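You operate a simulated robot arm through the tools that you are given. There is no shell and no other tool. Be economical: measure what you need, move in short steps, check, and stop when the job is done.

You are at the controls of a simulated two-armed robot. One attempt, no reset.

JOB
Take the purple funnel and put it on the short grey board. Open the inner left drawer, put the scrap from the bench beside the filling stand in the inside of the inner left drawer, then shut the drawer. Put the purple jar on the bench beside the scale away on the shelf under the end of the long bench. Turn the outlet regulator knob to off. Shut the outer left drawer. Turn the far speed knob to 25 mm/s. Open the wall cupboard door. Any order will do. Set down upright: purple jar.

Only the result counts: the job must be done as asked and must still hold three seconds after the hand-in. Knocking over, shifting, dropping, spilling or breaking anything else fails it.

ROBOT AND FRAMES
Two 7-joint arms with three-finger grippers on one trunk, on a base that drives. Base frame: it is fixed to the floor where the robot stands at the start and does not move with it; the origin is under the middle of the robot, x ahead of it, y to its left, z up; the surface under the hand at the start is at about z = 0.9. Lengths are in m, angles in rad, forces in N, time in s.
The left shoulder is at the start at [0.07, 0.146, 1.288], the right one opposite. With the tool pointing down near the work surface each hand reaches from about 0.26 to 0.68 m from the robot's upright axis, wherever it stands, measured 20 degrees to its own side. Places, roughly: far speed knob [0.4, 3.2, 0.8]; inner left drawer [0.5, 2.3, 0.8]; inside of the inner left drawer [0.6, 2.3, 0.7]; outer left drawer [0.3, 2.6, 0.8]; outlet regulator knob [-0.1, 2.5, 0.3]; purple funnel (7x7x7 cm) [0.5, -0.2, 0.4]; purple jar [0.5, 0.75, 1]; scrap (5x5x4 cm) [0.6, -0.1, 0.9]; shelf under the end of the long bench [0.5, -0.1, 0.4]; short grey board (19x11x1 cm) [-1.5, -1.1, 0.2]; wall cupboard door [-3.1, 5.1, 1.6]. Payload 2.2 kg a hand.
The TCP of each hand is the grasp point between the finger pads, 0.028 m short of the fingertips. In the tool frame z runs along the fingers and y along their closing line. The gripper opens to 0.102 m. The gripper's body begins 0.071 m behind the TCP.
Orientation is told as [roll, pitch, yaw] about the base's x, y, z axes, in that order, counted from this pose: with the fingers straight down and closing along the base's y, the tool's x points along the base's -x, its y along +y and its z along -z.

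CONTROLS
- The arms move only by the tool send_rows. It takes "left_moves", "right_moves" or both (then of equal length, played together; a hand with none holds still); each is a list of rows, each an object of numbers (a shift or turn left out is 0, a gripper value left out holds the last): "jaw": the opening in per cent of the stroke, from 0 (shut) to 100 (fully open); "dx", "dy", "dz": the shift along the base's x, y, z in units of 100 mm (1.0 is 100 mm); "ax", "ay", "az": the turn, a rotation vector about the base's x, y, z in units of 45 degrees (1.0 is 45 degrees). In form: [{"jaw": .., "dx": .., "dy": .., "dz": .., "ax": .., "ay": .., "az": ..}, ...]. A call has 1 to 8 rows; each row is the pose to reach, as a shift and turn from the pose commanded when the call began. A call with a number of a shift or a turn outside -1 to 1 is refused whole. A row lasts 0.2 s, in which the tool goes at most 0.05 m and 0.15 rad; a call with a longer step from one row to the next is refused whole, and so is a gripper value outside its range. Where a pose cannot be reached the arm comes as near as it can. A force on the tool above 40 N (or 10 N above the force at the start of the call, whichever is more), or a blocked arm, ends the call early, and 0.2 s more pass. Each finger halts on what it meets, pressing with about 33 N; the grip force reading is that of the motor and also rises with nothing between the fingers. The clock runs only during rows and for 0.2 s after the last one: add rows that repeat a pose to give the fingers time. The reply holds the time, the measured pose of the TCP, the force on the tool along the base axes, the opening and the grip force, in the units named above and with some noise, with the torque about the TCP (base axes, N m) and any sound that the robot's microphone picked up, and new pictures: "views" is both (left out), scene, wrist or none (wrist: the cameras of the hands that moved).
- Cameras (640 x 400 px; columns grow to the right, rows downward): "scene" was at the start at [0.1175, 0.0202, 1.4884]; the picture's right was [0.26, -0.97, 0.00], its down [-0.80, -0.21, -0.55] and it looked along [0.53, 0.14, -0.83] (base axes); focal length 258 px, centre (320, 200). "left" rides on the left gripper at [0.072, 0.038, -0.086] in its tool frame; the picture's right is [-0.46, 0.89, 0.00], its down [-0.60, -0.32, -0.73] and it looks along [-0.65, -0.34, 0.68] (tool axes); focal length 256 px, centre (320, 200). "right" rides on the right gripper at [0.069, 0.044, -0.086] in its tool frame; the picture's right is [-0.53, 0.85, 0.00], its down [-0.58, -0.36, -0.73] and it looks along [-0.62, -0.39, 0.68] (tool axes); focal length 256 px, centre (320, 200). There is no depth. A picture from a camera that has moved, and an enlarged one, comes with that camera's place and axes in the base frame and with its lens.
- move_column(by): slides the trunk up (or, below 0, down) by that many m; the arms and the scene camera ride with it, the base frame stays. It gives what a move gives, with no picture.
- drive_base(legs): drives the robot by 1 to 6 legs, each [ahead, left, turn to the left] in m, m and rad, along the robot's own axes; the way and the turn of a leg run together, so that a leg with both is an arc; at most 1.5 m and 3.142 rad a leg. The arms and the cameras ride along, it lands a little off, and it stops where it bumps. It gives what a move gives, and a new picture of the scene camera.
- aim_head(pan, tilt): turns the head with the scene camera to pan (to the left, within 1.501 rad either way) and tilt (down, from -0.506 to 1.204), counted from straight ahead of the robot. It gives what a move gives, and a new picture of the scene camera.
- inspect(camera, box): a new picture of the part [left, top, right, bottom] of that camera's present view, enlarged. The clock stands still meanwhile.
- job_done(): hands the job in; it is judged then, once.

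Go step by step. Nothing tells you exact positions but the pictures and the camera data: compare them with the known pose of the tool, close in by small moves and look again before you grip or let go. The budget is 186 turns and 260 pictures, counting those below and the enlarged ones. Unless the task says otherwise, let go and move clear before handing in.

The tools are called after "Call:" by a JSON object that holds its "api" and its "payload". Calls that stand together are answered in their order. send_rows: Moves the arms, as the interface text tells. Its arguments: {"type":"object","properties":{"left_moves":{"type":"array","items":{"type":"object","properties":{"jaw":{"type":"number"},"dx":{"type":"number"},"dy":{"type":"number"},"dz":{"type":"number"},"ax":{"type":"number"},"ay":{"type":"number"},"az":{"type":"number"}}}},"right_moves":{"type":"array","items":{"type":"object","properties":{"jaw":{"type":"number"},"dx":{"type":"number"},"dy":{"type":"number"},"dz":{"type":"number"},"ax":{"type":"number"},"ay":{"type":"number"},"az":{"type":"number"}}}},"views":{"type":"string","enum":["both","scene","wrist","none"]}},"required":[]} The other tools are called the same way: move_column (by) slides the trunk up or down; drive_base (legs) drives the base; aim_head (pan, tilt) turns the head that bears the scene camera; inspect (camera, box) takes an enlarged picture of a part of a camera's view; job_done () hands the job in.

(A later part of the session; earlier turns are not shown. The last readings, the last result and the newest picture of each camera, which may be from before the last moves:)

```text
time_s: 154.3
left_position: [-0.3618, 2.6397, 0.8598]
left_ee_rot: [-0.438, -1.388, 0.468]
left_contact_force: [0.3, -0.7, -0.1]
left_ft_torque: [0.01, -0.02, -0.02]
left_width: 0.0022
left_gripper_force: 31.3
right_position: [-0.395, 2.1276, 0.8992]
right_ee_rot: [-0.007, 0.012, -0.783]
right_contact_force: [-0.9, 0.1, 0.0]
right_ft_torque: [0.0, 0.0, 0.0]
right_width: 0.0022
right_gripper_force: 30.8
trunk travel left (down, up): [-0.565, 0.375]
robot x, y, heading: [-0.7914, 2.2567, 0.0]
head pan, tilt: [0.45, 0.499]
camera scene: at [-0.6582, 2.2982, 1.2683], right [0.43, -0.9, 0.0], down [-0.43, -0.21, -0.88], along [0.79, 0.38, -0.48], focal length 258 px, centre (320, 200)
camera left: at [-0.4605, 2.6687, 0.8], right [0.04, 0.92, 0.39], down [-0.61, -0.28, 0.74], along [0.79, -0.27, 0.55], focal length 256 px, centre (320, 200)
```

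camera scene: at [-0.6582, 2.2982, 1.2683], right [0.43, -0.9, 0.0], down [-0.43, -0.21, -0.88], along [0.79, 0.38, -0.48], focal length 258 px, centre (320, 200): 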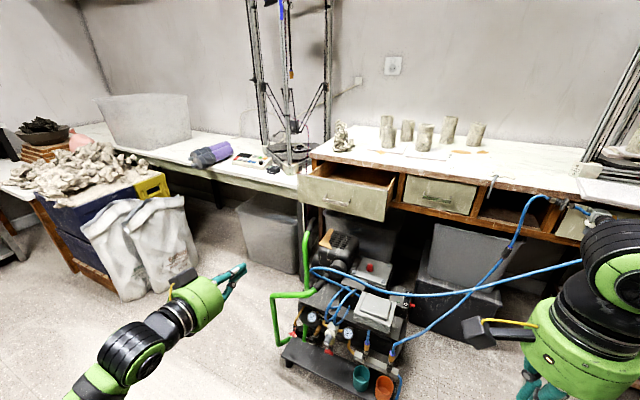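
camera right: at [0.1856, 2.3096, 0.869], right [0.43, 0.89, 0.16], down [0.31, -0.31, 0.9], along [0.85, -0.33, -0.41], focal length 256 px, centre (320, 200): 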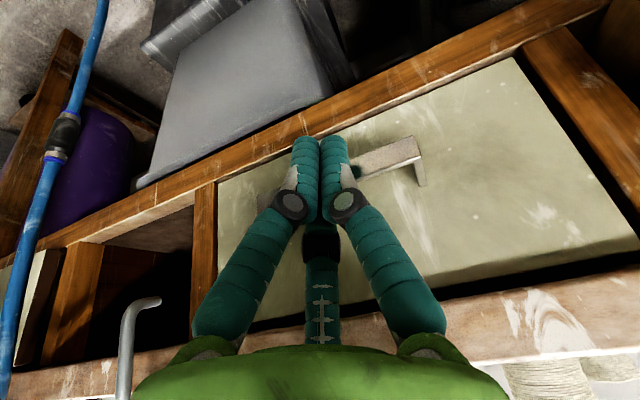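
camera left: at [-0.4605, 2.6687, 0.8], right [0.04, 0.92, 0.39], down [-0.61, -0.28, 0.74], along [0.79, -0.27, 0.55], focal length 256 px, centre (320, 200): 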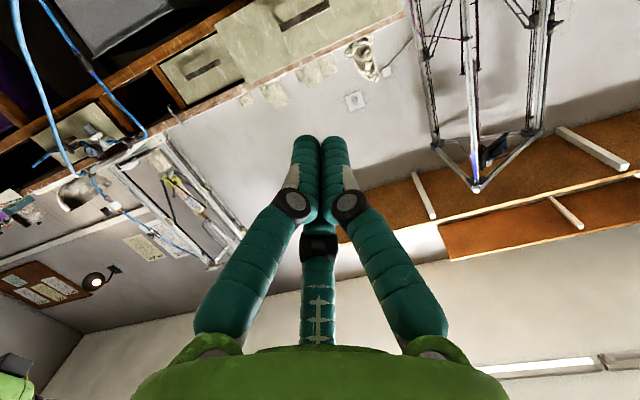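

The way above the compressor (all below z≈0.66) is clear. I drive forward so that the left hand can push the outer drawer's face above its handle.

Call:
{"api": "drive_base", "payload": {"legs": [[0.25, -0.03, 0]]}}

Call:
{"api": "send_rows", "payload": {"left_moves": [{"dx": 0.4}, {"dx": 0.8, "dz": -0.1}, {"dx": 1.0, "dz": -0.15}], "views": "none"}}

Call:
{"api": "send_rows", "payload": {"left_moves": [{"dx": 0.2}, {"dx": 0.4}, {"dx": 0.6}], "views": "both"}}

```text
time_s: 156.2
left_position: [-0.108, 2.6021, 0.8612]
left_ee_rot: [-0.445, -1.389, 0.466]
left_contact_force: [1.0, -0.6, 0.0]
left_ft_torque: [-0.02, 0.0, -0.05]
left_width: 0.002
left_gripper_force: 31.5
right_position: [-0.143, 2.0909, 0.8993]
right_ee_rot: [-0.005, 0.01, -0.789]
right_contact_force: [0.3, -0.5, 0.7]
right_ft_torque: [-0.02, 0.0, 0.02]
right_width: 0.0022
right_gripper_force: 31.8
trunk travel left (down, up): [-0.565, 0.375]
robot x, y, heading: [-0.536, 2.2267, -0.014]
head pan, tilt: [0.45, 0.499]
camera scene: at [-0.4048, 2.2646, 1.2683], right [0.42, -0.91, 0.0], down [-0.43, -0.2, -0.88], along [0.79, 0.37, -0.48], focal length 258 px, centre (320, 200)
```

scene: 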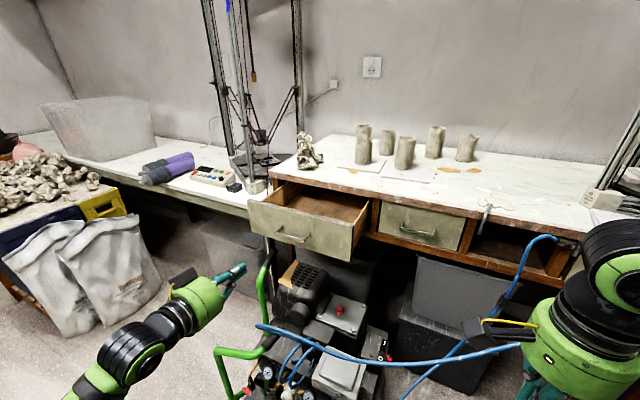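

```text
time_s: 157.0
left_position: [-0.0071, 2.6017, 0.8461]
left_ee_rot: [-0.441, -1.391, 0.462]
left_contact_force: [-0.3, 0.6, 0.1]
left_ft_torque: [-0.02, 0.04, 0.04]
left_width: 0.002
left_gripper_force: 31.2
right_position: [-0.1435, 2.09, 0.9006]
right_ee_rot: [-0.005, 0.011, -0.791]
right_contact_force: [-0.1, -0.6, 0.6]
right_ft_torque: [-0.04, 0.0, 0.02]
right_width: 0.0018
right_gripper_force: 31.2
trunk travel left (down, up): [-0.565, 0.375]
robot x, y, heading: [-0.5351, 2.2247, -0.014]
head pan, tilt: [0.45, 0.499]
```

```text
time_s: 157.8
left_position: [0.0538, 2.603, 0.8448]
left_ee_rot: [-0.441, -1.39, 0.459]
left_contact_force: [0.6, 0.5, -0.3]
left_ft_torque: [0.02, -0.01, 0.02]
left_width: 0.002
left_gripper_force: 31.0
right_position: [-0.1424, 2.0901, 0.9]
right_ee_rot: [-0.005, 0.011, -0.79]
right_contact_force: [-0.6, 0.1, 0.2]
right_ft_torque: [0.01, -0.01, -0.01]
right_width: 0.0017
right_gripper_force: 31.2
trunk travel left (down, up): [-0.565, 0.375]
robot x, y, heading: [-0.5356, 2.2264, -0.011]
head pan, tilt: [0.45, 0.499]
camera scene: at [-0.4045, 2.2645, 1.2683], right [0.42, -0.91, 0.0], down [-0.43, -0.2, -0.88], along [0.79, 0.37, -0.48], focal length 258 px, centre (320, 200)
camera left: at [-0.0437, 2.6343, 0.7842], right [0.05, 0.92, 0.39], down [-0.61, -0.28, 0.74], along [0.79, -0.28, 0.55], focal length 256 px, centre (320, 200)
```

scene: 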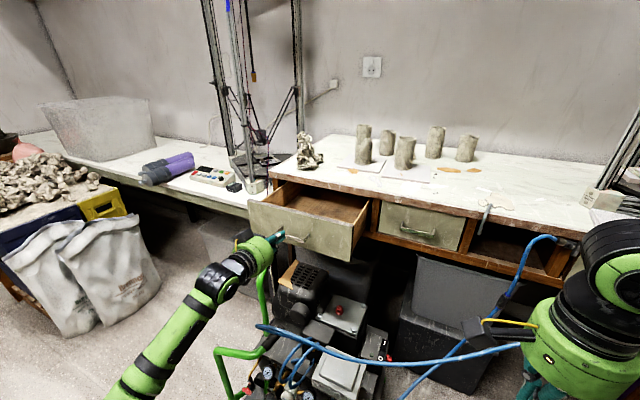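
left: 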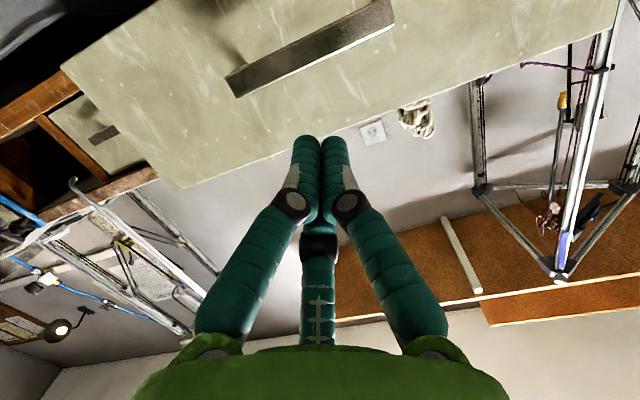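

I'll rather push on the handle bar itself (z≈0.80), so nothing meets the bench edge. I lower 4 cm and push.

Call:
{"api": "send_rows", "payload": {"left_moves": [{"dz": -0.2}, {"dz": -0.4}, {"dx": 0.15, "dz": -0.4}, {"dx": 0.3, "dz": -0.4}, {"dx": 0.45, "dz": -0.4}, {"dx": 0.6, "dz": -0.4}, {"dx": 0.75, "dz": -0.4}, {"dx": 0.9, "dz": -0.4}], "views": "both"}}

```text
time_s: 159.6
left_position: [0.1453, 2.6028, 0.808]
left_ee_rot: [-0.438, -1.392, 0.461]
left_contact_force: [0.2, 0.4, 0.1]
left_ft_torque: [0.0, 0.03, -0.03]
left_width: 0.002
left_gripper_force: 31.1
right_position: [-0.1435, 2.0906, 0.9006]
right_ee_rot: [-0.005, 0.011, -0.791]
right_contact_force: [0.5, -0.2, -0.8]
right_ft_torque: [-0.04, -0.07, -0.01]
right_width: 0.0022
right_gripper_force: 30.6
trunk travel left (down, up): [-0.565, 0.375]
robot x, y, heading: [-0.5398, 2.2241, -0.013]
head pan, tilt: [0.45, 0.499]
camera scene: at [-0.4048, 2.2645, 1.2683], right [0.42, -0.91, 0.0], down [-0.43, -0.2, -0.88], along [0.79, 0.37, -0.48], focal length 258 px, centre (320, 200)
camera left: at [0.0473, 2.6337, 0.7461], right [0.05, 0.92, 0.39], down [-0.62, -0.28, 0.74], along [0.79, -0.28, 0.55], focal length 256 px, centre (320, 200)
```

scene: 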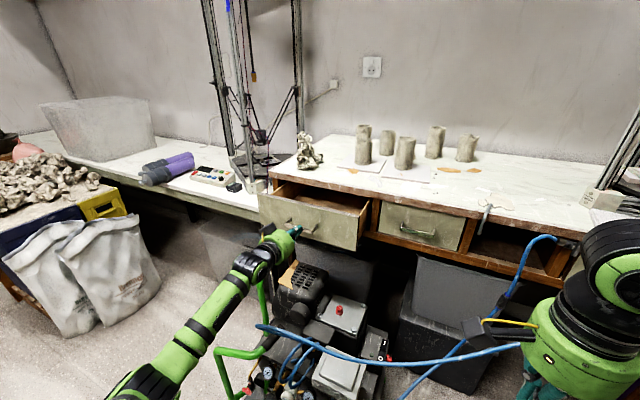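
left: 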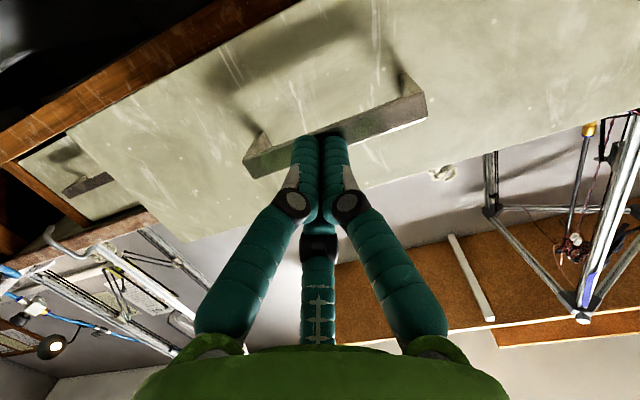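

The fingertips press squarely on the bar and the drawer follows. I push on to the stop.

Call:
{"api": "send_rows", "payload": {"left_moves": [{"dx": 0.15}, {"dx": 0.3}, {"dx": 0.45}, {"dx": 0.6}, {"dx": 0.75}, {"dx": 0.9}, {"dx": 1.0}], "views": "none"}}

Call:
{"api": "send_rows", "payload": {"left_moves": [{"dx": 0.1}, {"dx": 0.2}, {"dx": 0.3}, {"dx": 0.4}, {"dx": 0.5}], "views": "both"}}

```text
time_s: 161.2
left_position: [0.242, 2.6017, 0.8072]
left_ee_rot: [-0.441, -1.393, 0.459]
left_contact_force: [0.5, 0.6, -0.4]
left_ft_torque: [0.0, 0.03, 0.03]
left_width: 0.002
left_gripper_force: 31.7
right_position: [-0.1427, 2.0907, 0.8991]
right_ee_rot: [-0.004, 0.011, -0.791]
right_contact_force: [-0.2, 0.7, 0.1]
right_ft_torque: [-0.01, 0.0, 0.0]
right_width: 0.0021
right_gripper_force: 31.9
trunk travel left (down, up): [-0.565, 0.375]
robot x, y, heading: [-0.5344, 2.2175, -0.012]
head pan, tilt: [0.45, 0.499]
```

```text
time_s: 162.4
left_position: [0.2726, 2.5971, 0.8019]
left_ee_rot: [-0.455, -1.381, 0.478]
left_contact_force: [-0.5, -0.3, -0.4]
left_ft_torque: [0.04, 0.0, 0.02]
left_width: 0.0023
left_gripper_force: 31.6
left hand out of reach, approached as far as the arm can: row 3, 4, 5
right_position: [-0.1436, 2.0899, 0.8991]
right_ee_rot: [-0.006, 0.012, -0.79]
right_contact_force: [0.4, -0.2, 0.8]
right_ft_torque: [-0.03, 0.0, 0.03]
right_width: 0.0018
right_gripper_force: 31.1
trunk travel left (down, up): [-0.565, 0.375]
robot x, y, heading: [-0.5351, 2.2221, -0.012]
head pan, tilt: [0.45, 0.499]
camera scene: at [-0.4051, 2.2643, 1.2683], right [0.42, -0.91, 0.0], down [-0.43, -0.2, -0.88], along [0.79, 0.37, -0.48], focal length 258 px, centre (320, 200)
camera left: at [0.1745, 2.6281, 0.7419], right [0.05, 0.92, 0.38], down [-0.61, -0.27, 0.74], along [0.79, -0.27, 0.55], focal length 256 px, centre (320, 200)
```

scene: 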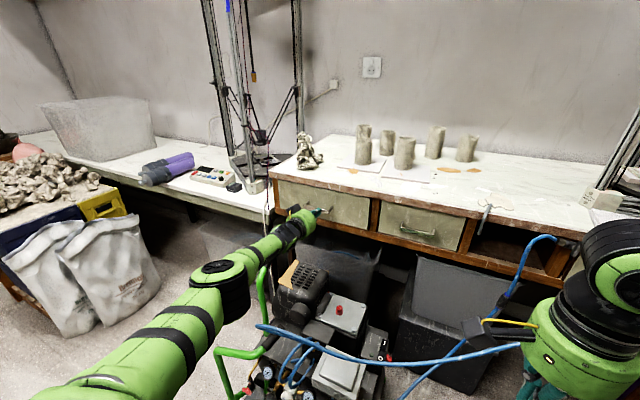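
left: 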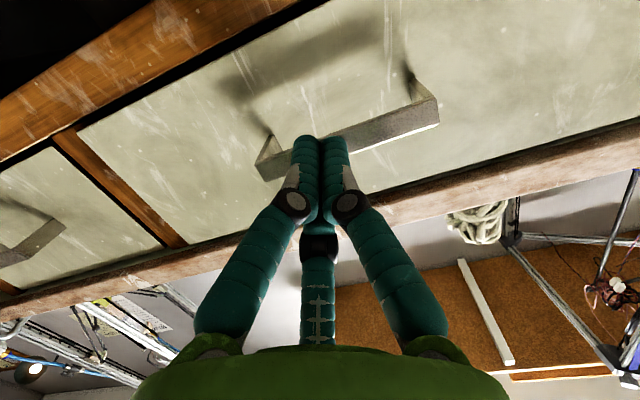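

Nearly shut, but the arm is at full reach. I check the gap and nudge the base forward slightly.

Call:
{"api": "inspect", "payload": {"camera": "scene", "box": [250, 160, 480, 270]}}

Call:
{"api": "drive_base", "payload": {"legs": [[0.03, 0, 0]]}}

Call:
{"api": "inspect", "payload": {"camera": "scene", "box": [250, 160, 480, 270]}}

```text
2.78 times, centred on (365, 215) of scene
camera zoom: at [-0.4051, 2.2643, 1.2683], right [0.42, -0.91, 0.0], down [-0.43, -0.2, -0.88], along [0.79, 0.37, -0.48], focal length 719 px, centre (195, 158)
```

zoom: 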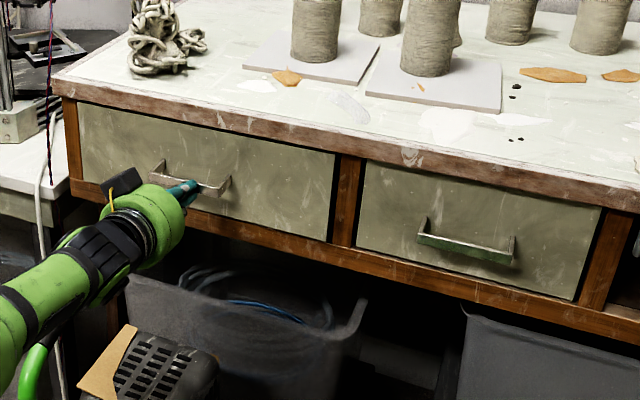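

```text
time_s: 163.2
left_position: [0.2814, 2.5984, 0.8042]
left_ee_rot: [-0.465, -1.385, 0.486]
left_contact_force: [-26.1, -4.1, 9.1]
left_ft_torque: [-0.13, -0.28, -0.37]
left_width: 0.0019
left_gripper_force: 31.7
right_position: [-0.1335, 2.0902, 0.901]
right_ee_rot: [0.001, 0.007, -0.788]
right_contact_force: [-0.3, -0.2, 0.4]
right_ft_torque: [-0.02, 0.01, 0.0]
right_width: 0.002
right_gripper_force: 31.2
trunk travel left (down, up): [-0.565, 0.375]
robot x, y, heading: [-0.5248, 2.224, -0.011]
head pan, tilt: [0.45, 0.499]
stopped in leg 1: the force on the tool passed its limit at 92 N (the readings are from after the stop); the commanded pose is now the measured one
camera scene: at [-0.398, 2.2629, 1.2693], right [0.43, -0.9, 0.0], down [-0.43, -0.2, -0.88], along [0.8, 0.38, -0.47], focal length 258 px, centre (320, 200)
```

scene: 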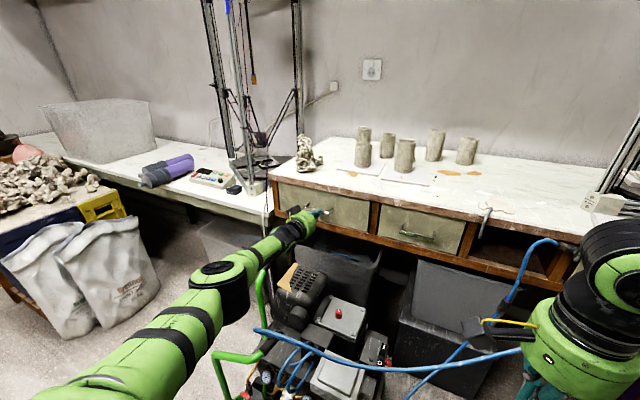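

```text
2.78 times, centred on (365, 215) of scene
camera zoom: at [-0.398, 2.2629, 1.2693], right [0.43, -0.9, 0.0], down [-0.43, -0.2, -0.88], along [0.8, 0.38, -0.47], focal length 719 px, centre (195, 158)
```

zoom: 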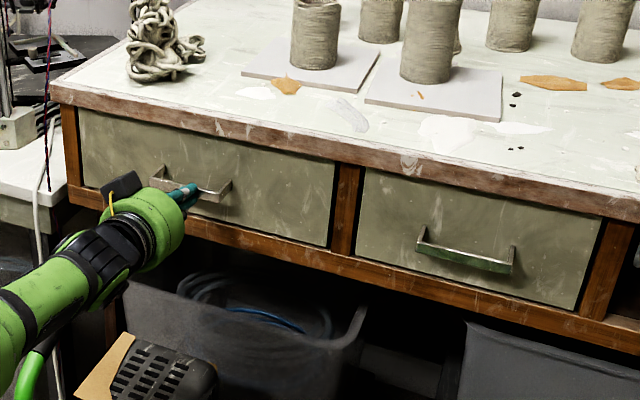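

Both left drawers are shut. I back away and move left towards the far speed knob.

Call:
{"api": "drive_base", "payload": {"legs": [[-0.3, 0, 0], [0, 0.75, 0]]}}

Call:
{"api": "aim_head", "payload": {"pan": 0.1, "tilt": 0.5}}

Call:
{"api": "inspect", "payload": {"camera": "scene", "box": [240, 90, 420, 210]}}

```text
time_s: 169.0
left_position: [0.0022, 3.3583, 0.7984]
left_ee_rot: [-0.448, -1.376, 0.459]
left_contact_force: [0.1, -0.1, -0.8]
left_ft_torque: [-0.03, 0.01, 0.01]
left_width: 0.002
left_gripper_force: 31.4
right_position: [-0.4153, 2.8547, 0.9002]
right_ee_rot: [-0.005, 0.012, -0.799]
right_contact_force: [0.1, 0.1, 0.1]
right_ft_torque: [0.02, -0.01, 0.0]
right_width: 0.002
right_gripper_force: 31.1
trunk travel left (down, up): [-0.565, 0.375]
robot x, y, heading: [-0.8092, 2.9911, -0.021]
head pan, tilt: [0.45, 0.499]
camera scene: at [-0.6764, 3.0312, 1.2684], right [0.42, -0.91, 0.0], down [-0.43, -0.2, -0.88], along [0.8, 0.37, -0.48], focal length 258 px, centre (320, 200)
```

scene: 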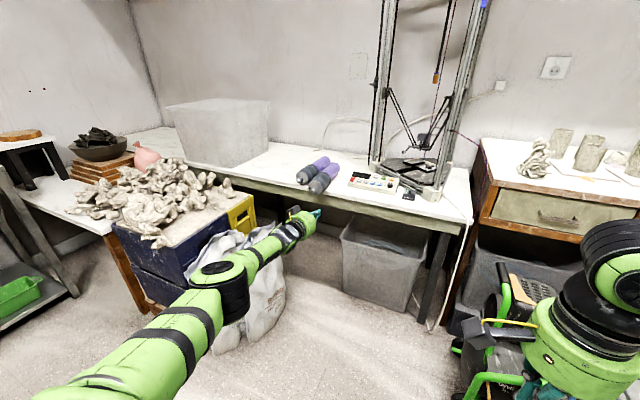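

```text
time_s: 169.8
left_position: [0.0022, 3.358, 0.7985]
left_ee_rot: [-0.447, -1.377, 0.461]
left_contact_force: [0.4, -0.4, 0.1]
left_ft_torque: [0.01, 0.01, 0.03]
left_width: 0.002
left_gripper_force: 31.0
right_position: [-0.4155, 2.8551, 0.9002]
right_ee_rot: [-0.003, 0.011, -0.8]
right_contact_force: [0.0, -0.1, -0.4]
right_ft_torque: [0.01, 0.0, -0.03]
right_width: 0.0019
right_gripper_force: 31.1
trunk travel left (down, up): [-0.565, 0.375]
robot x, y, heading: [-0.8041, 2.9935, -0.023]
head pan, tilt: [0.099, 0.499]
camera scene: at [-0.6684, 3.0004, 1.2684], right [0.08, -1.0, 0.0], down [-0.48, -0.04, -0.88], along [0.88, 0.07, -0.48], focal length 258 px, centre (320, 200)
```

scene: 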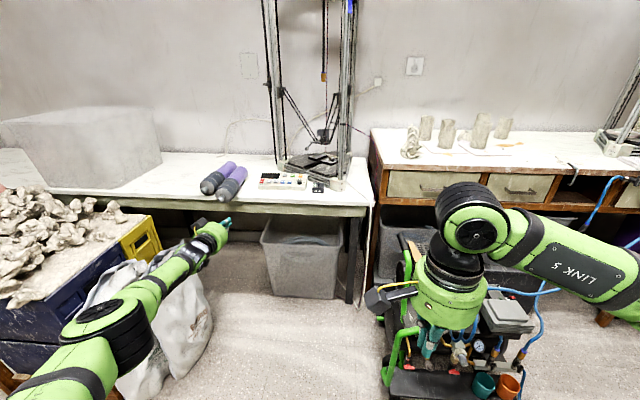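

```text
3.33 times, centred on (330, 150) of scene
camera zoom: at [-0.6684, 3.0004, 1.2684], right [0.08, -1.0, 0.0], down [-0.48, -0.04, -0.88], along [0.88, 0.07, -0.48], focal length 861 px, centre (287, 367)
```

zoom: 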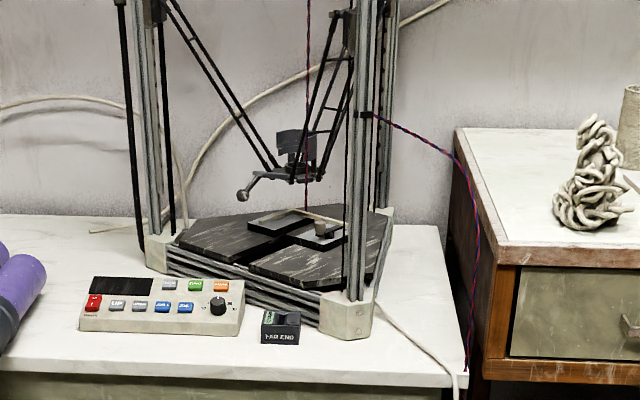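

The speed knob is the black one on the white controller box near [0.33, 3.17, 0.8]. I'll use the right hand (already pointing down); first I fold the left hand back.

Call:
{"api": "send_rows", "payload": {"left_moves": [{"dx": -0.4}, {"dx": -0.8, "dz": 0.2}, {"dx": -1.0, "dz": 0.6}, {"dx": -1.0, "dz": 1.0}], "views": "none"}}

Call:
{"api": "send_rows", "payload": {"left_moves": [{"dx": -0.3, "ay": 0.18}, {"dx": -0.6, "ay": 0.36}, {"dx": -0.9, "ay": 0.54}, {"dx": -1.0, "ay": 0.72}, {"dx": -1.0, "ay": 0.9}, {"dx": -1.0, "ay": 1.0}], "views": "none"}}

Call:
{"api": "send_rows", "payload": {"left_moves": [{"dx": -0.3, "ay": 0.18}, {"dx": -0.6, "ay": 0.36}, {"dx": -0.9, "ay": 0.54}, {"dx": -1.0, "ay": 0.72}, {"dx": -1.0, "ay": 0.76}], "views": "scene"}}

```text
time_s: 170.8
left_position: [0.0019, 3.3594, 0.7979]
left_ee_rot: [-0.449, -1.378, 0.458]
left_contact_force: [-0.8, -0.2, 0.4]
left_ft_torque: [0.0, -0.02, -0.01]
left_width: 0.0022
left_gripper_force: 31.4
left hand out of reach, approached as far as the arm can: row 1, 2, 3, 4
right_position: [-0.4162, 2.8553, 0.9006]
right_ee_rot: [-0.006, 0.012, -0.799]
right_contact_force: [0.0, -1.0, 0.0]
right_ft_torque: [-0.02, 0.02, 0.05]
right_width: 0.0022
right_gripper_force: 31.5
trunk travel left (down, up): [-0.565, 0.375]
robot x, y, heading: [-0.811, 2.99, -0.021]
head pan, tilt: [0.099, 0.499]
```

```text
time_s: 172.2
left_position: [-0.0991, 3.3558, 0.7912]
left_ee_rot: [-0.059, -0.609, 0.102]
left_contact_force: [-0.2, -0.5, 0.8]
left_ft_torque: [-0.04, -0.03, -0.04]
left_width: 0.0018
left_gripper_force: 31.1
right_position: [-0.416, 2.8553, 0.9001]
right_ee_rot: [-0.006, 0.011, -0.801]
right_contact_force: [0.1, 0.3, -0.3]
right_ft_torque: [-0.02, -0.02, 0.0]
right_width: 0.002
right_gripper_force: 31.0
trunk travel left (down, up): [-0.565, 0.375]
robot x, y, heading: [-0.8069, 2.991, -0.017]
head pan, tilt: [0.099, 0.499]
```

```text
time_s: 173.4
left_position: [-0.1994, 3.354, 0.7897]
left_ee_rot: [0.002, -0.014, 0.084]
left_contact_force: [0.9, 0.1, 0.0]
left_ft_torque: [0.02, 0.04, 0.04]
left_width: 0.0023
left_gripper_force: 31.6
right_position: [-0.4164, 2.8554, 0.8998]
right_ee_rot: [-0.006, 0.011, -0.8]
right_contact_force: [0.5, -0.4, 0.3]
right_ft_torque: [0.02, -0.03, 0.02]
right_width: 0.002
right_gripper_force: 31.3
trunk travel left (down, up): [-0.565, 0.375]
robot x, y, heading: [-0.8069, 2.9916, -0.018]
head pan, tilt: [0.099, 0.499]
camera scene: at [-0.6686, 3.0006, 1.2684], right [0.08, -1.0, 0.0], down [-0.48, -0.04, -0.88], along [0.88, 0.07, -0.48], focal length 258 px, centre (320, 200)
```

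scene: 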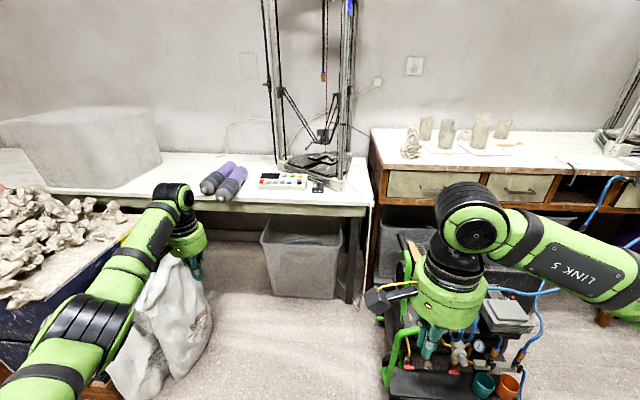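

I pull the left hand further back and up.

Call:
{"api": "send_rows", "payload": {"left_moves": [{"dx": -0.4}, {"dx": -0.8}, {"dx": -1.0, "dz": 0.3}, {"dx": -1.0, "dz": 0.7}, {"dx": -1.0, "dz": 1.0}], "views": "none"}}

Call:
{"api": "send_rows", "payload": {"left_moves": [{"dx": -0.3, "dz": 0.3}, {"dx": -0.6, "dz": 0.6}, {"dx": -1.0, "dz": 0.8}, {"dx": -1.0, "dz": 1.0}], "views": "none"}}

Call:
{"api": "drive_base", "payload": {"legs": [[0, 0.3, 0.02], [0.3, 0, 0]]}}

```text
time_s: 174.6
left_position: [-0.2982, 3.3532, 0.8934]
left_ee_rot: [-0.001, -0.013, 0.087]
left_contact_force: [-0.4, -0.1, 0.5]
left_ft_torque: [0.06, -0.01, 0.0]
left_width: 0.0021
left_gripper_force: 31.2
right_position: [-0.4161, 2.8557, 0.8997]
right_ee_rot: [-0.005, 0.01, -0.8]
right_contact_force: [-0.1, 0.4, -0.6]
right_ft_torque: [0.01, 0.03, -0.02]
right_width: 0.002
right_gripper_force: 31.4
trunk travel left (down, up): [-0.565, 0.375]
robot x, y, heading: [-0.8056, 2.9916, -0.02]
head pan, tilt: [0.099, 0.499]
```

```text
time_s: 175.6
left_position: [-0.3984, 3.3527, 0.991]
left_ee_rot: [0.001, -0.014, 0.085]
left_contact_force: [0.5, 0.1, -0.3]
left_ft_torque: [-0.01, 0.02, -0.02]
left_width: 0.0021
left_gripper_force: 31.5
right_position: [-0.4161, 2.8544, 0.8992]
right_ee_rot: [-0.005, 0.01, -0.798]
right_contact_force: [0.7, 0.0, 0.6]
right_ft_torque: [0.02, 0.04, -0.01]
right_width: 0.0022
right_gripper_force: 31.2
trunk travel left (down, up): [-0.565, 0.375]
robot x, y, heading: [-0.8117, 2.9921, -0.018]
head pan, tilt: [0.099, 0.499]
```

```text
time_s: 179.2
left_position: [-0.1063, 3.6537, 0.9915]
left_ee_rot: [0.0, -0.016, 0.107]
left_contact_force: [-0.5, 0.2, -0.6]
left_ft_torque: [-0.01, -0.01, 0.03]
left_width: 0.0021
left_gripper_force: 31.6
right_position: [-0.1137, 3.1538, 0.9001]
right_ee_rot: [-0.005, 0.012, -0.779]
right_contact_force: [0.2, -0.1, -0.1]
right_ft_torque: [0.0, 0.0, 0.02]
right_width: 0.0022
right_gripper_force: 31.4
trunk travel left (down, up): [-0.565, 0.375]
robot x, y, heading: [-0.5108, 3.2785, 0.004]
head pan, tilt: [0.099, 0.499]
camera scene: at [-0.3692, 3.2935, 1.2684], right [0.1, -0.99, 0.0], down [-0.48, -0.05, -0.88], along [0.87, 0.09, -0.48], focal length 258 px, centre (320, 200)
```

scene: 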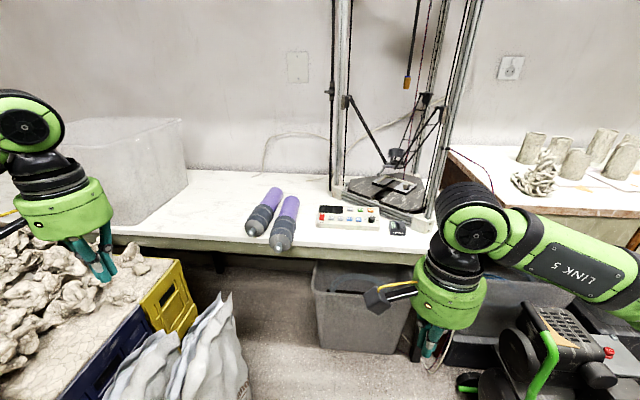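

Call:
{"api": "drive_base", "payload": {"legs": [[0.24, 0, 0]]}}

Call:
{"api": "aim_head", "payload": {"pan": -0.1, "tilt": 0.75}}

Call:
{"api": "inspect", "payload": {"camera": "scene", "box": [260, 110, 360, 180]}}

```text
time_s: 181.0
left_position: [0.1258, 3.6563, 0.9914]
left_ee_rot: [-0.001, -0.015, 0.11]
left_contact_force: [-0.5, 0.2, -0.1]
left_ft_torque: [0.0, 0.0, 0.0]
left_width: 0.002
left_gripper_force: 31.0
right_position: [0.1195, 3.1568, 0.9003]
right_ee_rot: [-0.005, 0.011, -0.774]
right_contact_force: [0.6, -0.4, 0.1]
right_ft_torque: [-0.03, 0.02, -0.02]
right_width: 0.0022
right_gripper_force: 31.4
trunk travel left (down, up): [-0.565, 0.375]
robot x, y, heading: [-0.2739, 3.2818, 0.005]
head pan, tilt: [0.099, 0.499]
camera scene: at [-0.1361, 3.2951, 1.2684], right [0.11, -0.99, 0.0], down [-0.48, -0.05, -0.88], along [0.87, 0.09, -0.48], focal length 258 px, centre (320, 200)
```

scene: 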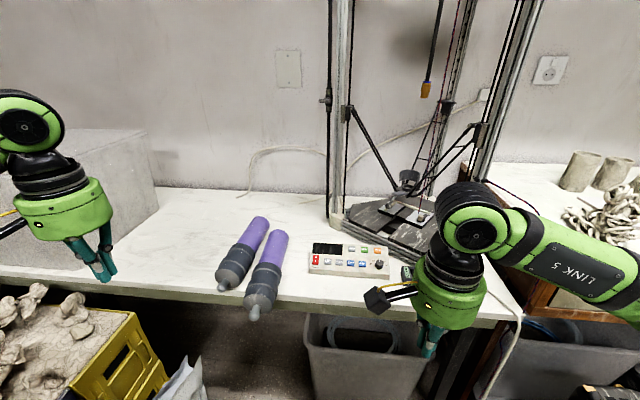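

```text
time_s: 181.8
left_position: [0.1247, 3.656, 0.9896]
left_ee_rot: [-0.001, -0.015, 0.11]
left_contact_force: [0.2, 0.0, 0.9]
left_ft_torque: [-0.03, 0.04, -0.02]
left_width: 0.0019
left_gripper_force: 31.8
right_position: [0.1193, 3.157, 0.9003]
right_ee_rot: [-0.005, 0.01, -0.773]
right_contact_force: [0.0, 0.3, -0.5]
right_ft_torque: [0.0, 0.02, 0.0]
right_width: 0.0022
right_gripper_force: 31.8
trunk travel left (down, up): [-0.565, 0.375]
robot x, y, heading: [-0.2775, 3.2818, 0.007]
head pan, tilt: [-0.099, 0.75]
camera scene: at [-0.1442, 3.2779, 1.2465], right [-0.09, -1.0, 0.0], down [-0.68, 0.06, -0.73], along [0.73, -0.07, -0.68], focal length 258 px, centre (320, 200)
```

scene: 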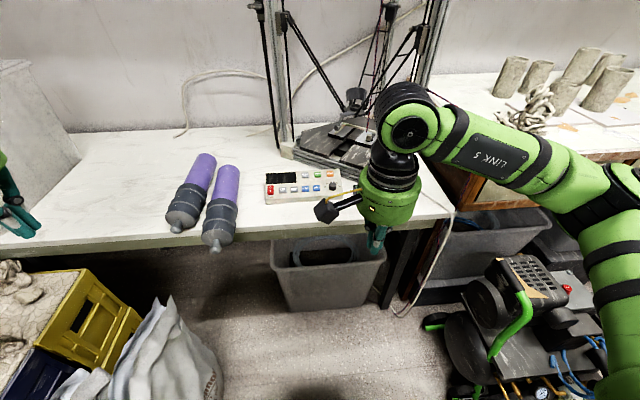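

```text
5.71 times, centred on (310, 145) of scene
camera zoom: at [-0.1442, 3.2779, 1.2465], right [-0.09, -1.0, 0.0], down [-0.68, 0.06, -0.73], along [0.73, -0.07, -0.68], focal length 1476 px, centre (377, 514)
```

zoom: 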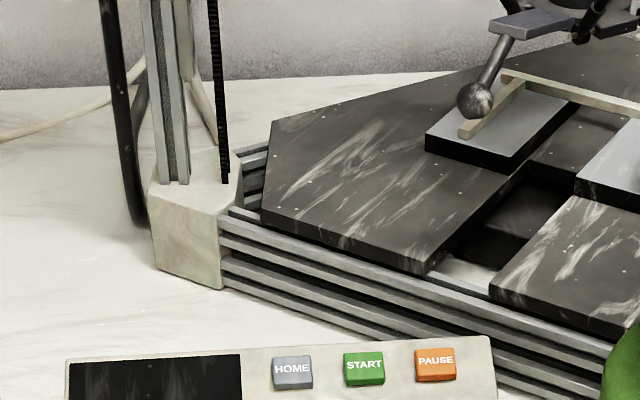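

Call:
{"api": "inspect", "payload": {"camera": "scene", "box": [260, 165, 350, 210]}}

Call:
{"api": "inspect", "payload": {"camera": "scene", "box": [315, 170, 350, 205]}}

```text
7.11 times, centred on (305, 188) of scene
camera zoom: at [-0.1442, 3.2779, 1.2465], right [-0.09, -1.0, 0.0], down [-0.68, 0.06, -0.73], along [0.73, -0.07, -0.68], focal length 1838 px, centre (427, 289)
```

zoom: 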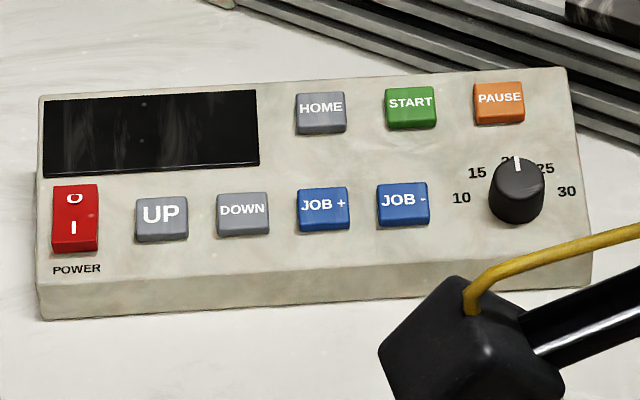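

```text
11.43 times, centred on (332, 188) of scene
camera zoom: at [-0.1442, 3.2779, 1.2465], right [-0.09, -1.0, 0.0], down [-0.68, 0.06, -0.73], along [0.73, -0.07, -0.68], focal length 2953 px, centre (177, 343)
```

zoom: 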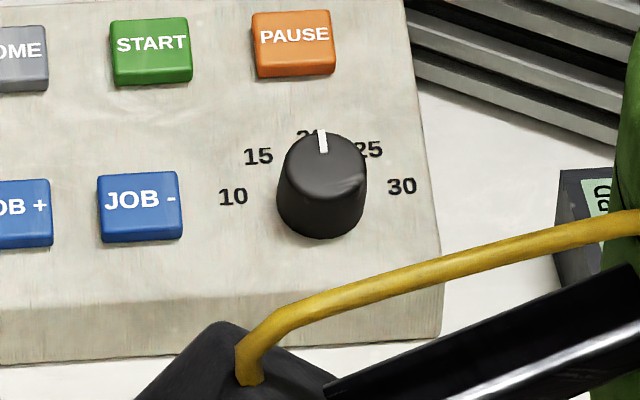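

The dial: 10-15-20-25-30, pointer now at 20. The knob is near [0.428, 3.186, 0.765], its diameter about 2.2 cm. I drive closer and bring the right hand above it.

Call:
{"api": "drive_base", "payload": {"legs": [[0.14, 0.04, 0]]}}

Call:
{"api": "send_rows", "payload": {"right_moves": [{"dx": 0.4, "jaw": 40}, {"dx": 0.8}, {"dx": 1.0, "dz": 0}], "views": "wrist"}}

```text
time_s: 183.1
left_position: [0.2654, 3.6972, 0.9917]
left_ee_rot: [0.0, -0.016, 0.112]
left_contact_force: [1.8, -1.2, -0.4]
left_ft_torque: [-0.04, 0.01, -0.03]
left_width: 0.0024
left_gripper_force: 30.9
right_position: [0.2612, 3.1974, 0.9006]
right_ee_rot: [-0.004, 0.011, -0.772]
right_contact_force: [0.6, 0.4, -0.7]
right_ft_torque: [-0.01, -0.01, -0.02]
right_width: 0.002
right_gripper_force: 31.7
trunk travel left (down, up): [-0.565, 0.375]
robot x, y, heading: [-0.1378, 3.3224, 0.011]
head pan, tilt: [-0.099, 0.75]
camera scene: at [-0.0039, 3.3188, 1.2464], right [-0.09, -1.0, 0.0], down [-0.68, 0.06, -0.73], along [0.73, -0.07, -0.68], focal length 258 px, centre (320, 200)
```

scene: 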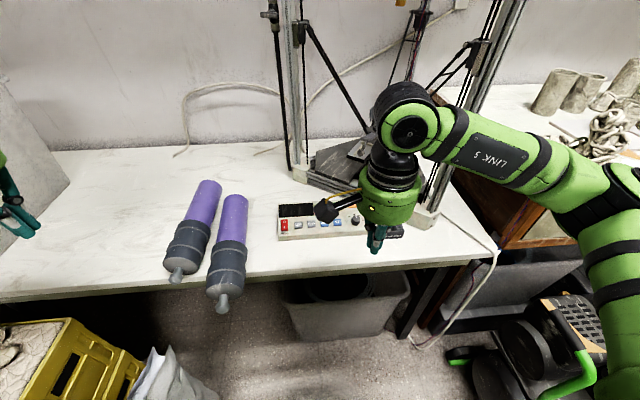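

```text
time_s: 183.9
left_position: [0.2652, 3.697, 0.9906]
left_ee_rot: [0.001, -0.016, 0.114]
left_contact_force: [0.1, 0.0, 0.1]
left_ft_torque: [0.0, 0.02, 0.0]
left_width: 0.0021
left_gripper_force: 31.7
right_position: [0.3614, 3.1987, 0.9012]
right_ee_rot: [-0.005, 0.008, -0.773]
right_contact_force: [-0.2, 0.2, 0.0]
right_ft_torque: [-0.01, 0.03, 0.01]
right_width: 0.041
right_gripper_force: 0.1
trunk travel left (down, up): [-0.565, 0.375]
robot x, y, heading: [-0.1336, 3.3231, 0.009]
head pan, tilt: [-0.099, 0.75]
camera right: at [0.3442, 3.2764, 0.9874], right [0.97, 0.23, -0.01], down [0.17, -0.67, 0.73], along [0.16, -0.71, -0.69], focal length 256 px, centre (320, 200)
```

right: 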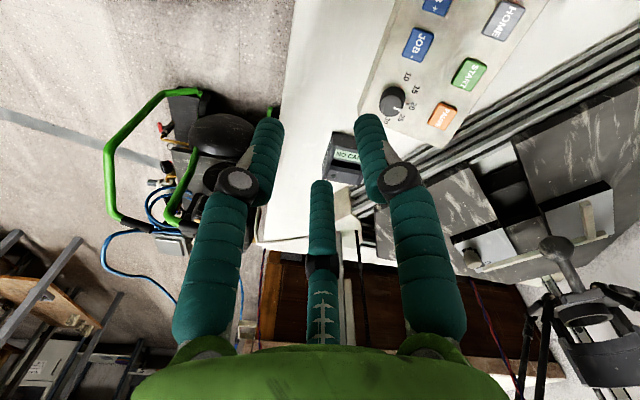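

Both cameras agree: knob at about (0.426, 3.189). I move above it and lower part of the way.

Call:
{"api": "send_rows", "payload": {"right_moves": [{"dx": 0.35, "dy": -0.05}, {"dx": 0.65, "dy": -0.1}, {"dx": 0.65, "dy": -0.1, "dz": -0.35}, {"dx": 0.65, "dy": -0.1, "dz": -0.65}, {"dx": 0.65, "dy": -0.1, "dz": -0.65}], "views": "wrist"}}

Call:
{"api": "inspect", "payload": {"camera": "right", "box": [240, 60, 440, 210]}}

```text
time_s: 185.1
left_position: [0.2648, 3.6988, 0.9916]
left_ee_rot: [0.001, -0.016, 0.112]
left_contact_force: [-0.4, -0.7, -0.3]
left_ft_torque: [0.0, -0.02, 0.03]
left_width: 0.0021
left_gripper_force: 31.5
right_position: [0.425, 3.1909, 0.8357]
right_ee_rot: [-0.005, 0.01, -0.772]
right_contact_force: [-0.1, 0.3, 0.7]
right_ft_torque: [0.02, 0.0, -0.02]
right_width: 0.041
right_gripper_force: 0.0
trunk travel left (down, up): [-0.565, 0.375]
robot x, y, heading: [-0.139, 3.3217, 0.006]
head pan, tilt: [-0.099, 0.75]
camera right: at [0.4074, 3.27, 0.921], right [0.97, 0.23, -0.01], down [0.17, -0.67, 0.73], along [0.16, -0.71, -0.69], focal length 256 px, centre (320, 200)
```

right: 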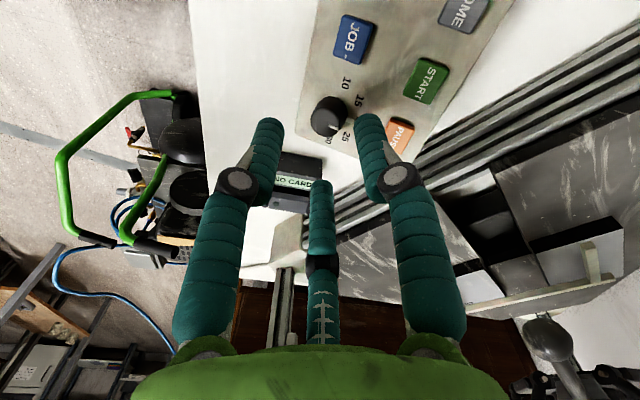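

```text
2.67 times, centred on (340, 135) of right
camera zoom: at [0.4074, 3.27, 0.921], right [0.97, 0.23, -0.01], down [0.17, -0.67, 0.73], along [0.16, -0.71, -0.69], focal length 683 px, centre (267, 373)
```

zoom: 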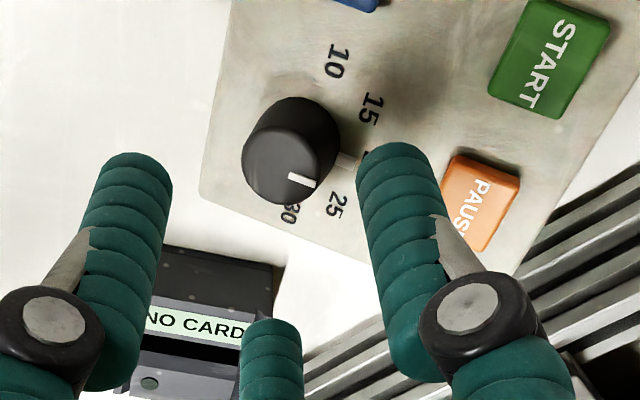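

Centred. I lower to grip height.

Call:
{"api": "send_rows", "payload": {"right_moves": [{"dx": 0.03, "dy": 0.02, "dz": -0.2}, {"dx": 0.03, "dy": 0.02, "dz": -0.4}, {"dx": 0.03, "dy": 0.02, "dz": -0.48}, {"dx": 0.03, "dy": 0.02, "dz": -0.48}], "views": "wrist"}}

Call:
{"api": "inspect", "payload": {"camera": "right", "box": [240, 60, 440, 210]}}

```text
time_s: 186.1
left_position: [0.2641, 3.6968, 0.9914]
left_ee_rot: [-0.001, -0.017, 0.11]
left_contact_force: [0.1, 1.3, -0.5]
left_ft_torque: [-0.01, 0.03, 0.01]
left_width: 0.0019
left_gripper_force: 31.1
right_position: [0.4272, 3.192, 0.7882]
right_ee_rot: [-0.006, 0.011, -0.773]
right_contact_force: [-0.3, 0.0, -0.8]
right_ft_torque: [0.0, 0.0, 0.0]
right_width: 0.0409
right_gripper_force: 0.0
trunk travel left (down, up): [-0.565, 0.375]
robot x, y, heading: [-0.1339, 3.3253, 0.01]
head pan, tilt: [-0.099, 0.75]
camera right: at [0.4107, 3.2696, 0.8743], right [0.97, 0.23, -0.01], down [0.17, -0.67, 0.73], along [0.16, -0.71, -0.69], focal length 256 px, centre (320, 200)
```

right: 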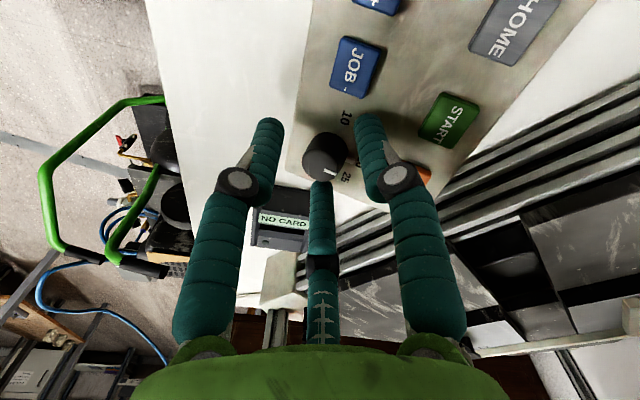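

```text
2.67 times, centred on (340, 135) of right
camera zoom: at [0.4107, 3.2696, 0.8743], right [0.97, 0.23, -0.01], down [0.17, -0.67, 0.73], along [0.16, -0.71, -0.69], focal length 683 px, centre (267, 373)
```

zoom: 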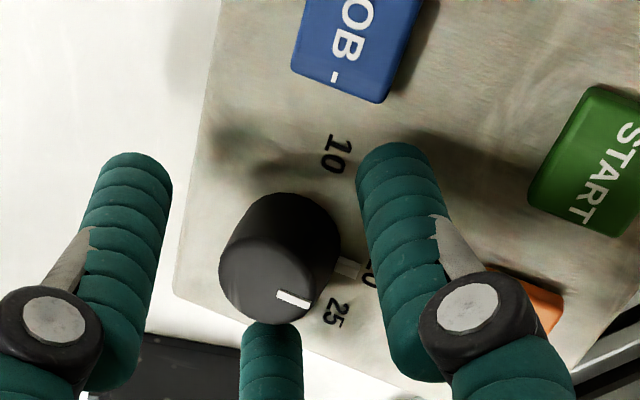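

Aligned exactly. I go 8 mm lower, close on the knob, and turn clockwise by about 35°.

Call:
{"api": "send_rows", "payload": {"right_moves": [{"dz": -0.08}, {"dz": -0.08, "jaw": 5}, {"dz": -0.08}, {"dz": -0.08}], "views": "none"}}

Call:
{"api": "send_rows", "payload": {"right_moves": [{"az": -0.15}, {"az": -0.3}, {"az": -0.45}, {"az": -0.6}, {"az": -0.75}, {"az": -0.75}], "views": "wrist"}}

Call:
{"api": "inspect", "payload": {"camera": "right", "box": [240, 60, 440, 210]}}

```text
time_s: 187.1
left_position: [0.2651, 3.695, 0.9939]
left_ee_rot: [0.002, -0.017, 0.11]
left_contact_force: [-0.2, -0.1, -1.4]
left_ft_torque: [-0.01, 0.0, 0.0]
left_width: 0.0022
left_gripper_force: 31.0
right_position: [0.429, 3.1868, 0.7818]
right_ee_rot: [-0.002, 0.003, -0.777]
right_contact_force: [10.3, -24.4, 23.3]
right_ft_torque: [-0.46, 0.68, -0.02]
right_width: 0.0255
right_gripper_force: 44.7
trunk travel left (down, up): [-0.565, 0.375]
robot x, y, heading: [-0.1349, 3.3224, 0.007]
head pan, tilt: [-0.099, 0.75]
```

```text
time_s: 188.5
left_position: [0.2647, 3.695, 0.9941]
left_ee_rot: [0.003, -0.018, 0.111]
left_contact_force: [0.9, 0.6, -0.1]
left_ft_torque: [-0.02, 0.0, 0.0]
left_width: 0.002
left_gripper_force: 31.5
right_position: [0.4293, 3.1862, 0.7838]
right_ee_rot: [0.01, 0.006, -1.367]
right_contact_force: [13.4, -19.6, 28.5]
right_ft_torque: [0.16, -0.7, 0.18]
right_width: 0.0254
right_gripper_force: 44.6
trunk travel left (down, up): [-0.565, 0.375]
robot x, y, heading: [-0.1369, 3.3251, 0.005]
head pan, tilt: [-0.099, 0.75]
camera right: at [0.4588, 3.2622, 0.8705], right [0.94, -0.35, 0.0], down [-0.25, -0.64, 0.72], along [-0.25, -0.68, -0.69], focal length 256 px, centre (320, 200)
```

right: 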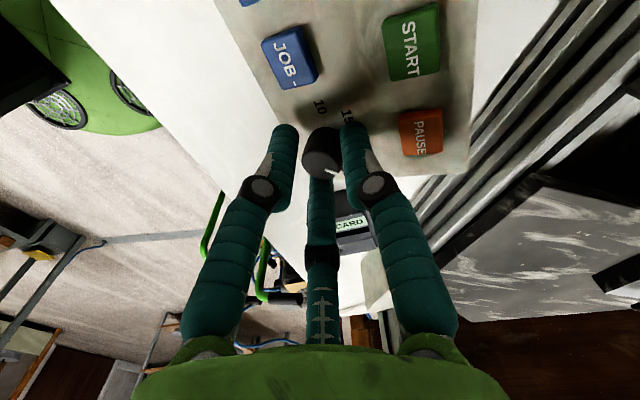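

```text
2.67 times, centred on (340, 135) of right
camera zoom: at [0.4588, 3.2622, 0.8705], right [0.94, -0.35, 0.0], down [-0.25, -0.64, 0.72], along [-0.25, -0.68, -0.69], focal length 683 px, centre (267, 373)
```

zoom: 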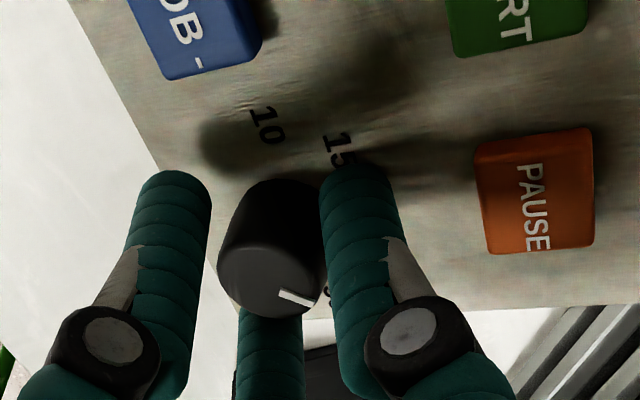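

The knob turned with the hand by 34°. I release, rise, and read the dial.

Call:
{"api": "send_rows", "payload": {"right_moves": [{"jaw": 45}, {"jaw": 45}, {"dz": 0.4}, {"dz": 0.8}, {"dz": 1.0}, {"dz": 1.0, "dx": -0.4}, {"dz": 1.0, "dx": -0.8}, {"dz": 1.0, "dx": -1.0}], "views": "scene"}}

```text
time_s: 190.3
left_position: [0.2647, 3.698, 0.9918]
left_ee_rot: [0.002, -0.016, 0.111]
left_contact_force: [-0.4, 0.0, 0.0]
left_ft_torque: [-0.01, 0.02, -0.02]
left_width: 0.0019
left_gripper_force: 31.2
right_position: [0.329, 3.1876, 0.8782]
right_ee_rot: [-0.008, 0.01, -1.362]
right_contact_force: [0.2, 0.0, 0.0]
right_ft_torque: [0.03, -0.03, 0.01]
right_width: 0.0461
right_gripper_force: 0.1
trunk travel left (down, up): [-0.565, 0.375]
robot x, y, heading: [-0.1382, 3.3245, 0.007]
head pan, tilt: [-0.099, 0.75]
camera scene: at [-0.004, 3.3188, 1.2464], right [-0.09, -1.0, 0.0], down [-0.68, 0.06, -0.73], along [0.73, -0.07, -0.68], focal length 258 px, centre (320, 200)
```

scene: 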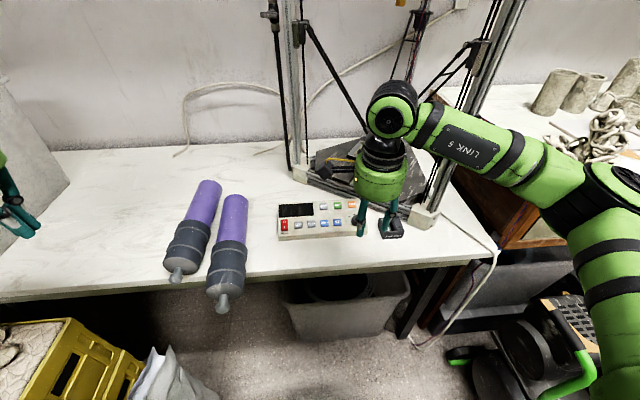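

Call:
{"api": "send_rows", "payload": {"right_moves": [{"dx": -0.4, "dy": -0.2}, {"dx": -0.8, "dy": -0.4}, {"dx": -1.0, "dy": -0.6}], "views": "none"}}

Call:
{"api": "inspect", "payload": {"camera": "scene", "box": [310, 185, 390, 245]}}

```text
time_s: 191.1
left_position: [0.2644, 3.6966, 0.9924]
left_ee_rot: [0.0, -0.016, 0.111]
left_contact_force: [0.4, 0.6, 0.8]
left_ft_torque: [-0.01, -0.02, -0.01]
left_width: 0.0021
left_gripper_force: 31.6
right_position: [0.2271, 3.1264, 0.8798]
right_ee_rot: [-0.003, 0.008, -1.359]
right_contact_force: [0.3, 0.0, -0.9]
right_ft_torque: [0.0, 0.0, 0.03]
right_width: 0.0459
right_gripper_force: 0.0
trunk travel left (down, up): [-0.565, 0.375]
robot x, y, heading: [-0.1326, 3.325, 0.005]
head pan, tilt: [-0.099, 0.75]
```

```text
6.67 times, centred on (350, 215) of scene
camera zoom: at [-0.0046, 3.3182, 1.2465], right [-0.09, -1.0, 0.0], down [-0.68, 0.06, -0.73], along [0.73, -0.07, -0.68], focal length 1723 px, centre (120, 100)
```

zoom: 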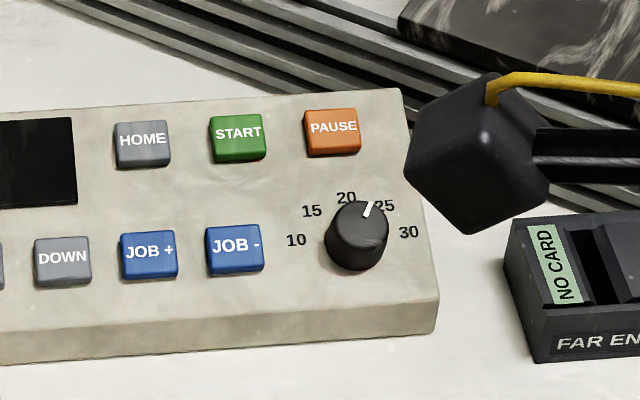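

Call:
{"api": "inspect", "payload": {"camera": "scene", "box": [340, 205, 368, 230]}}

```text
16.00 times, centred on (354, 218) of scene
camera zoom: at [-0.0046, 3.3182, 1.2465], right [-0.09, -1.0, 0.0], down [-0.68, 0.06, -0.73], along [0.73, -0.07, -0.68], focal length 4134 px, centre (-224, -80)
```

zoom: 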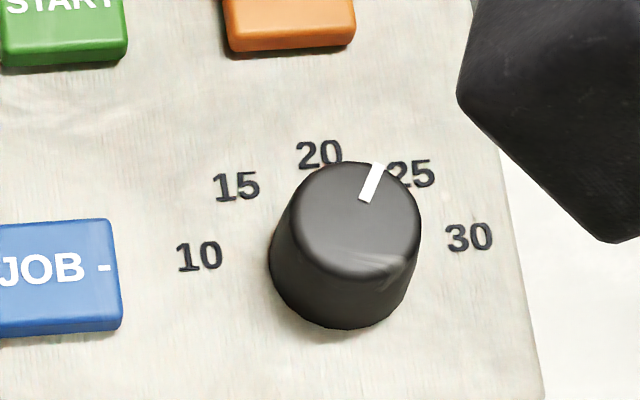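

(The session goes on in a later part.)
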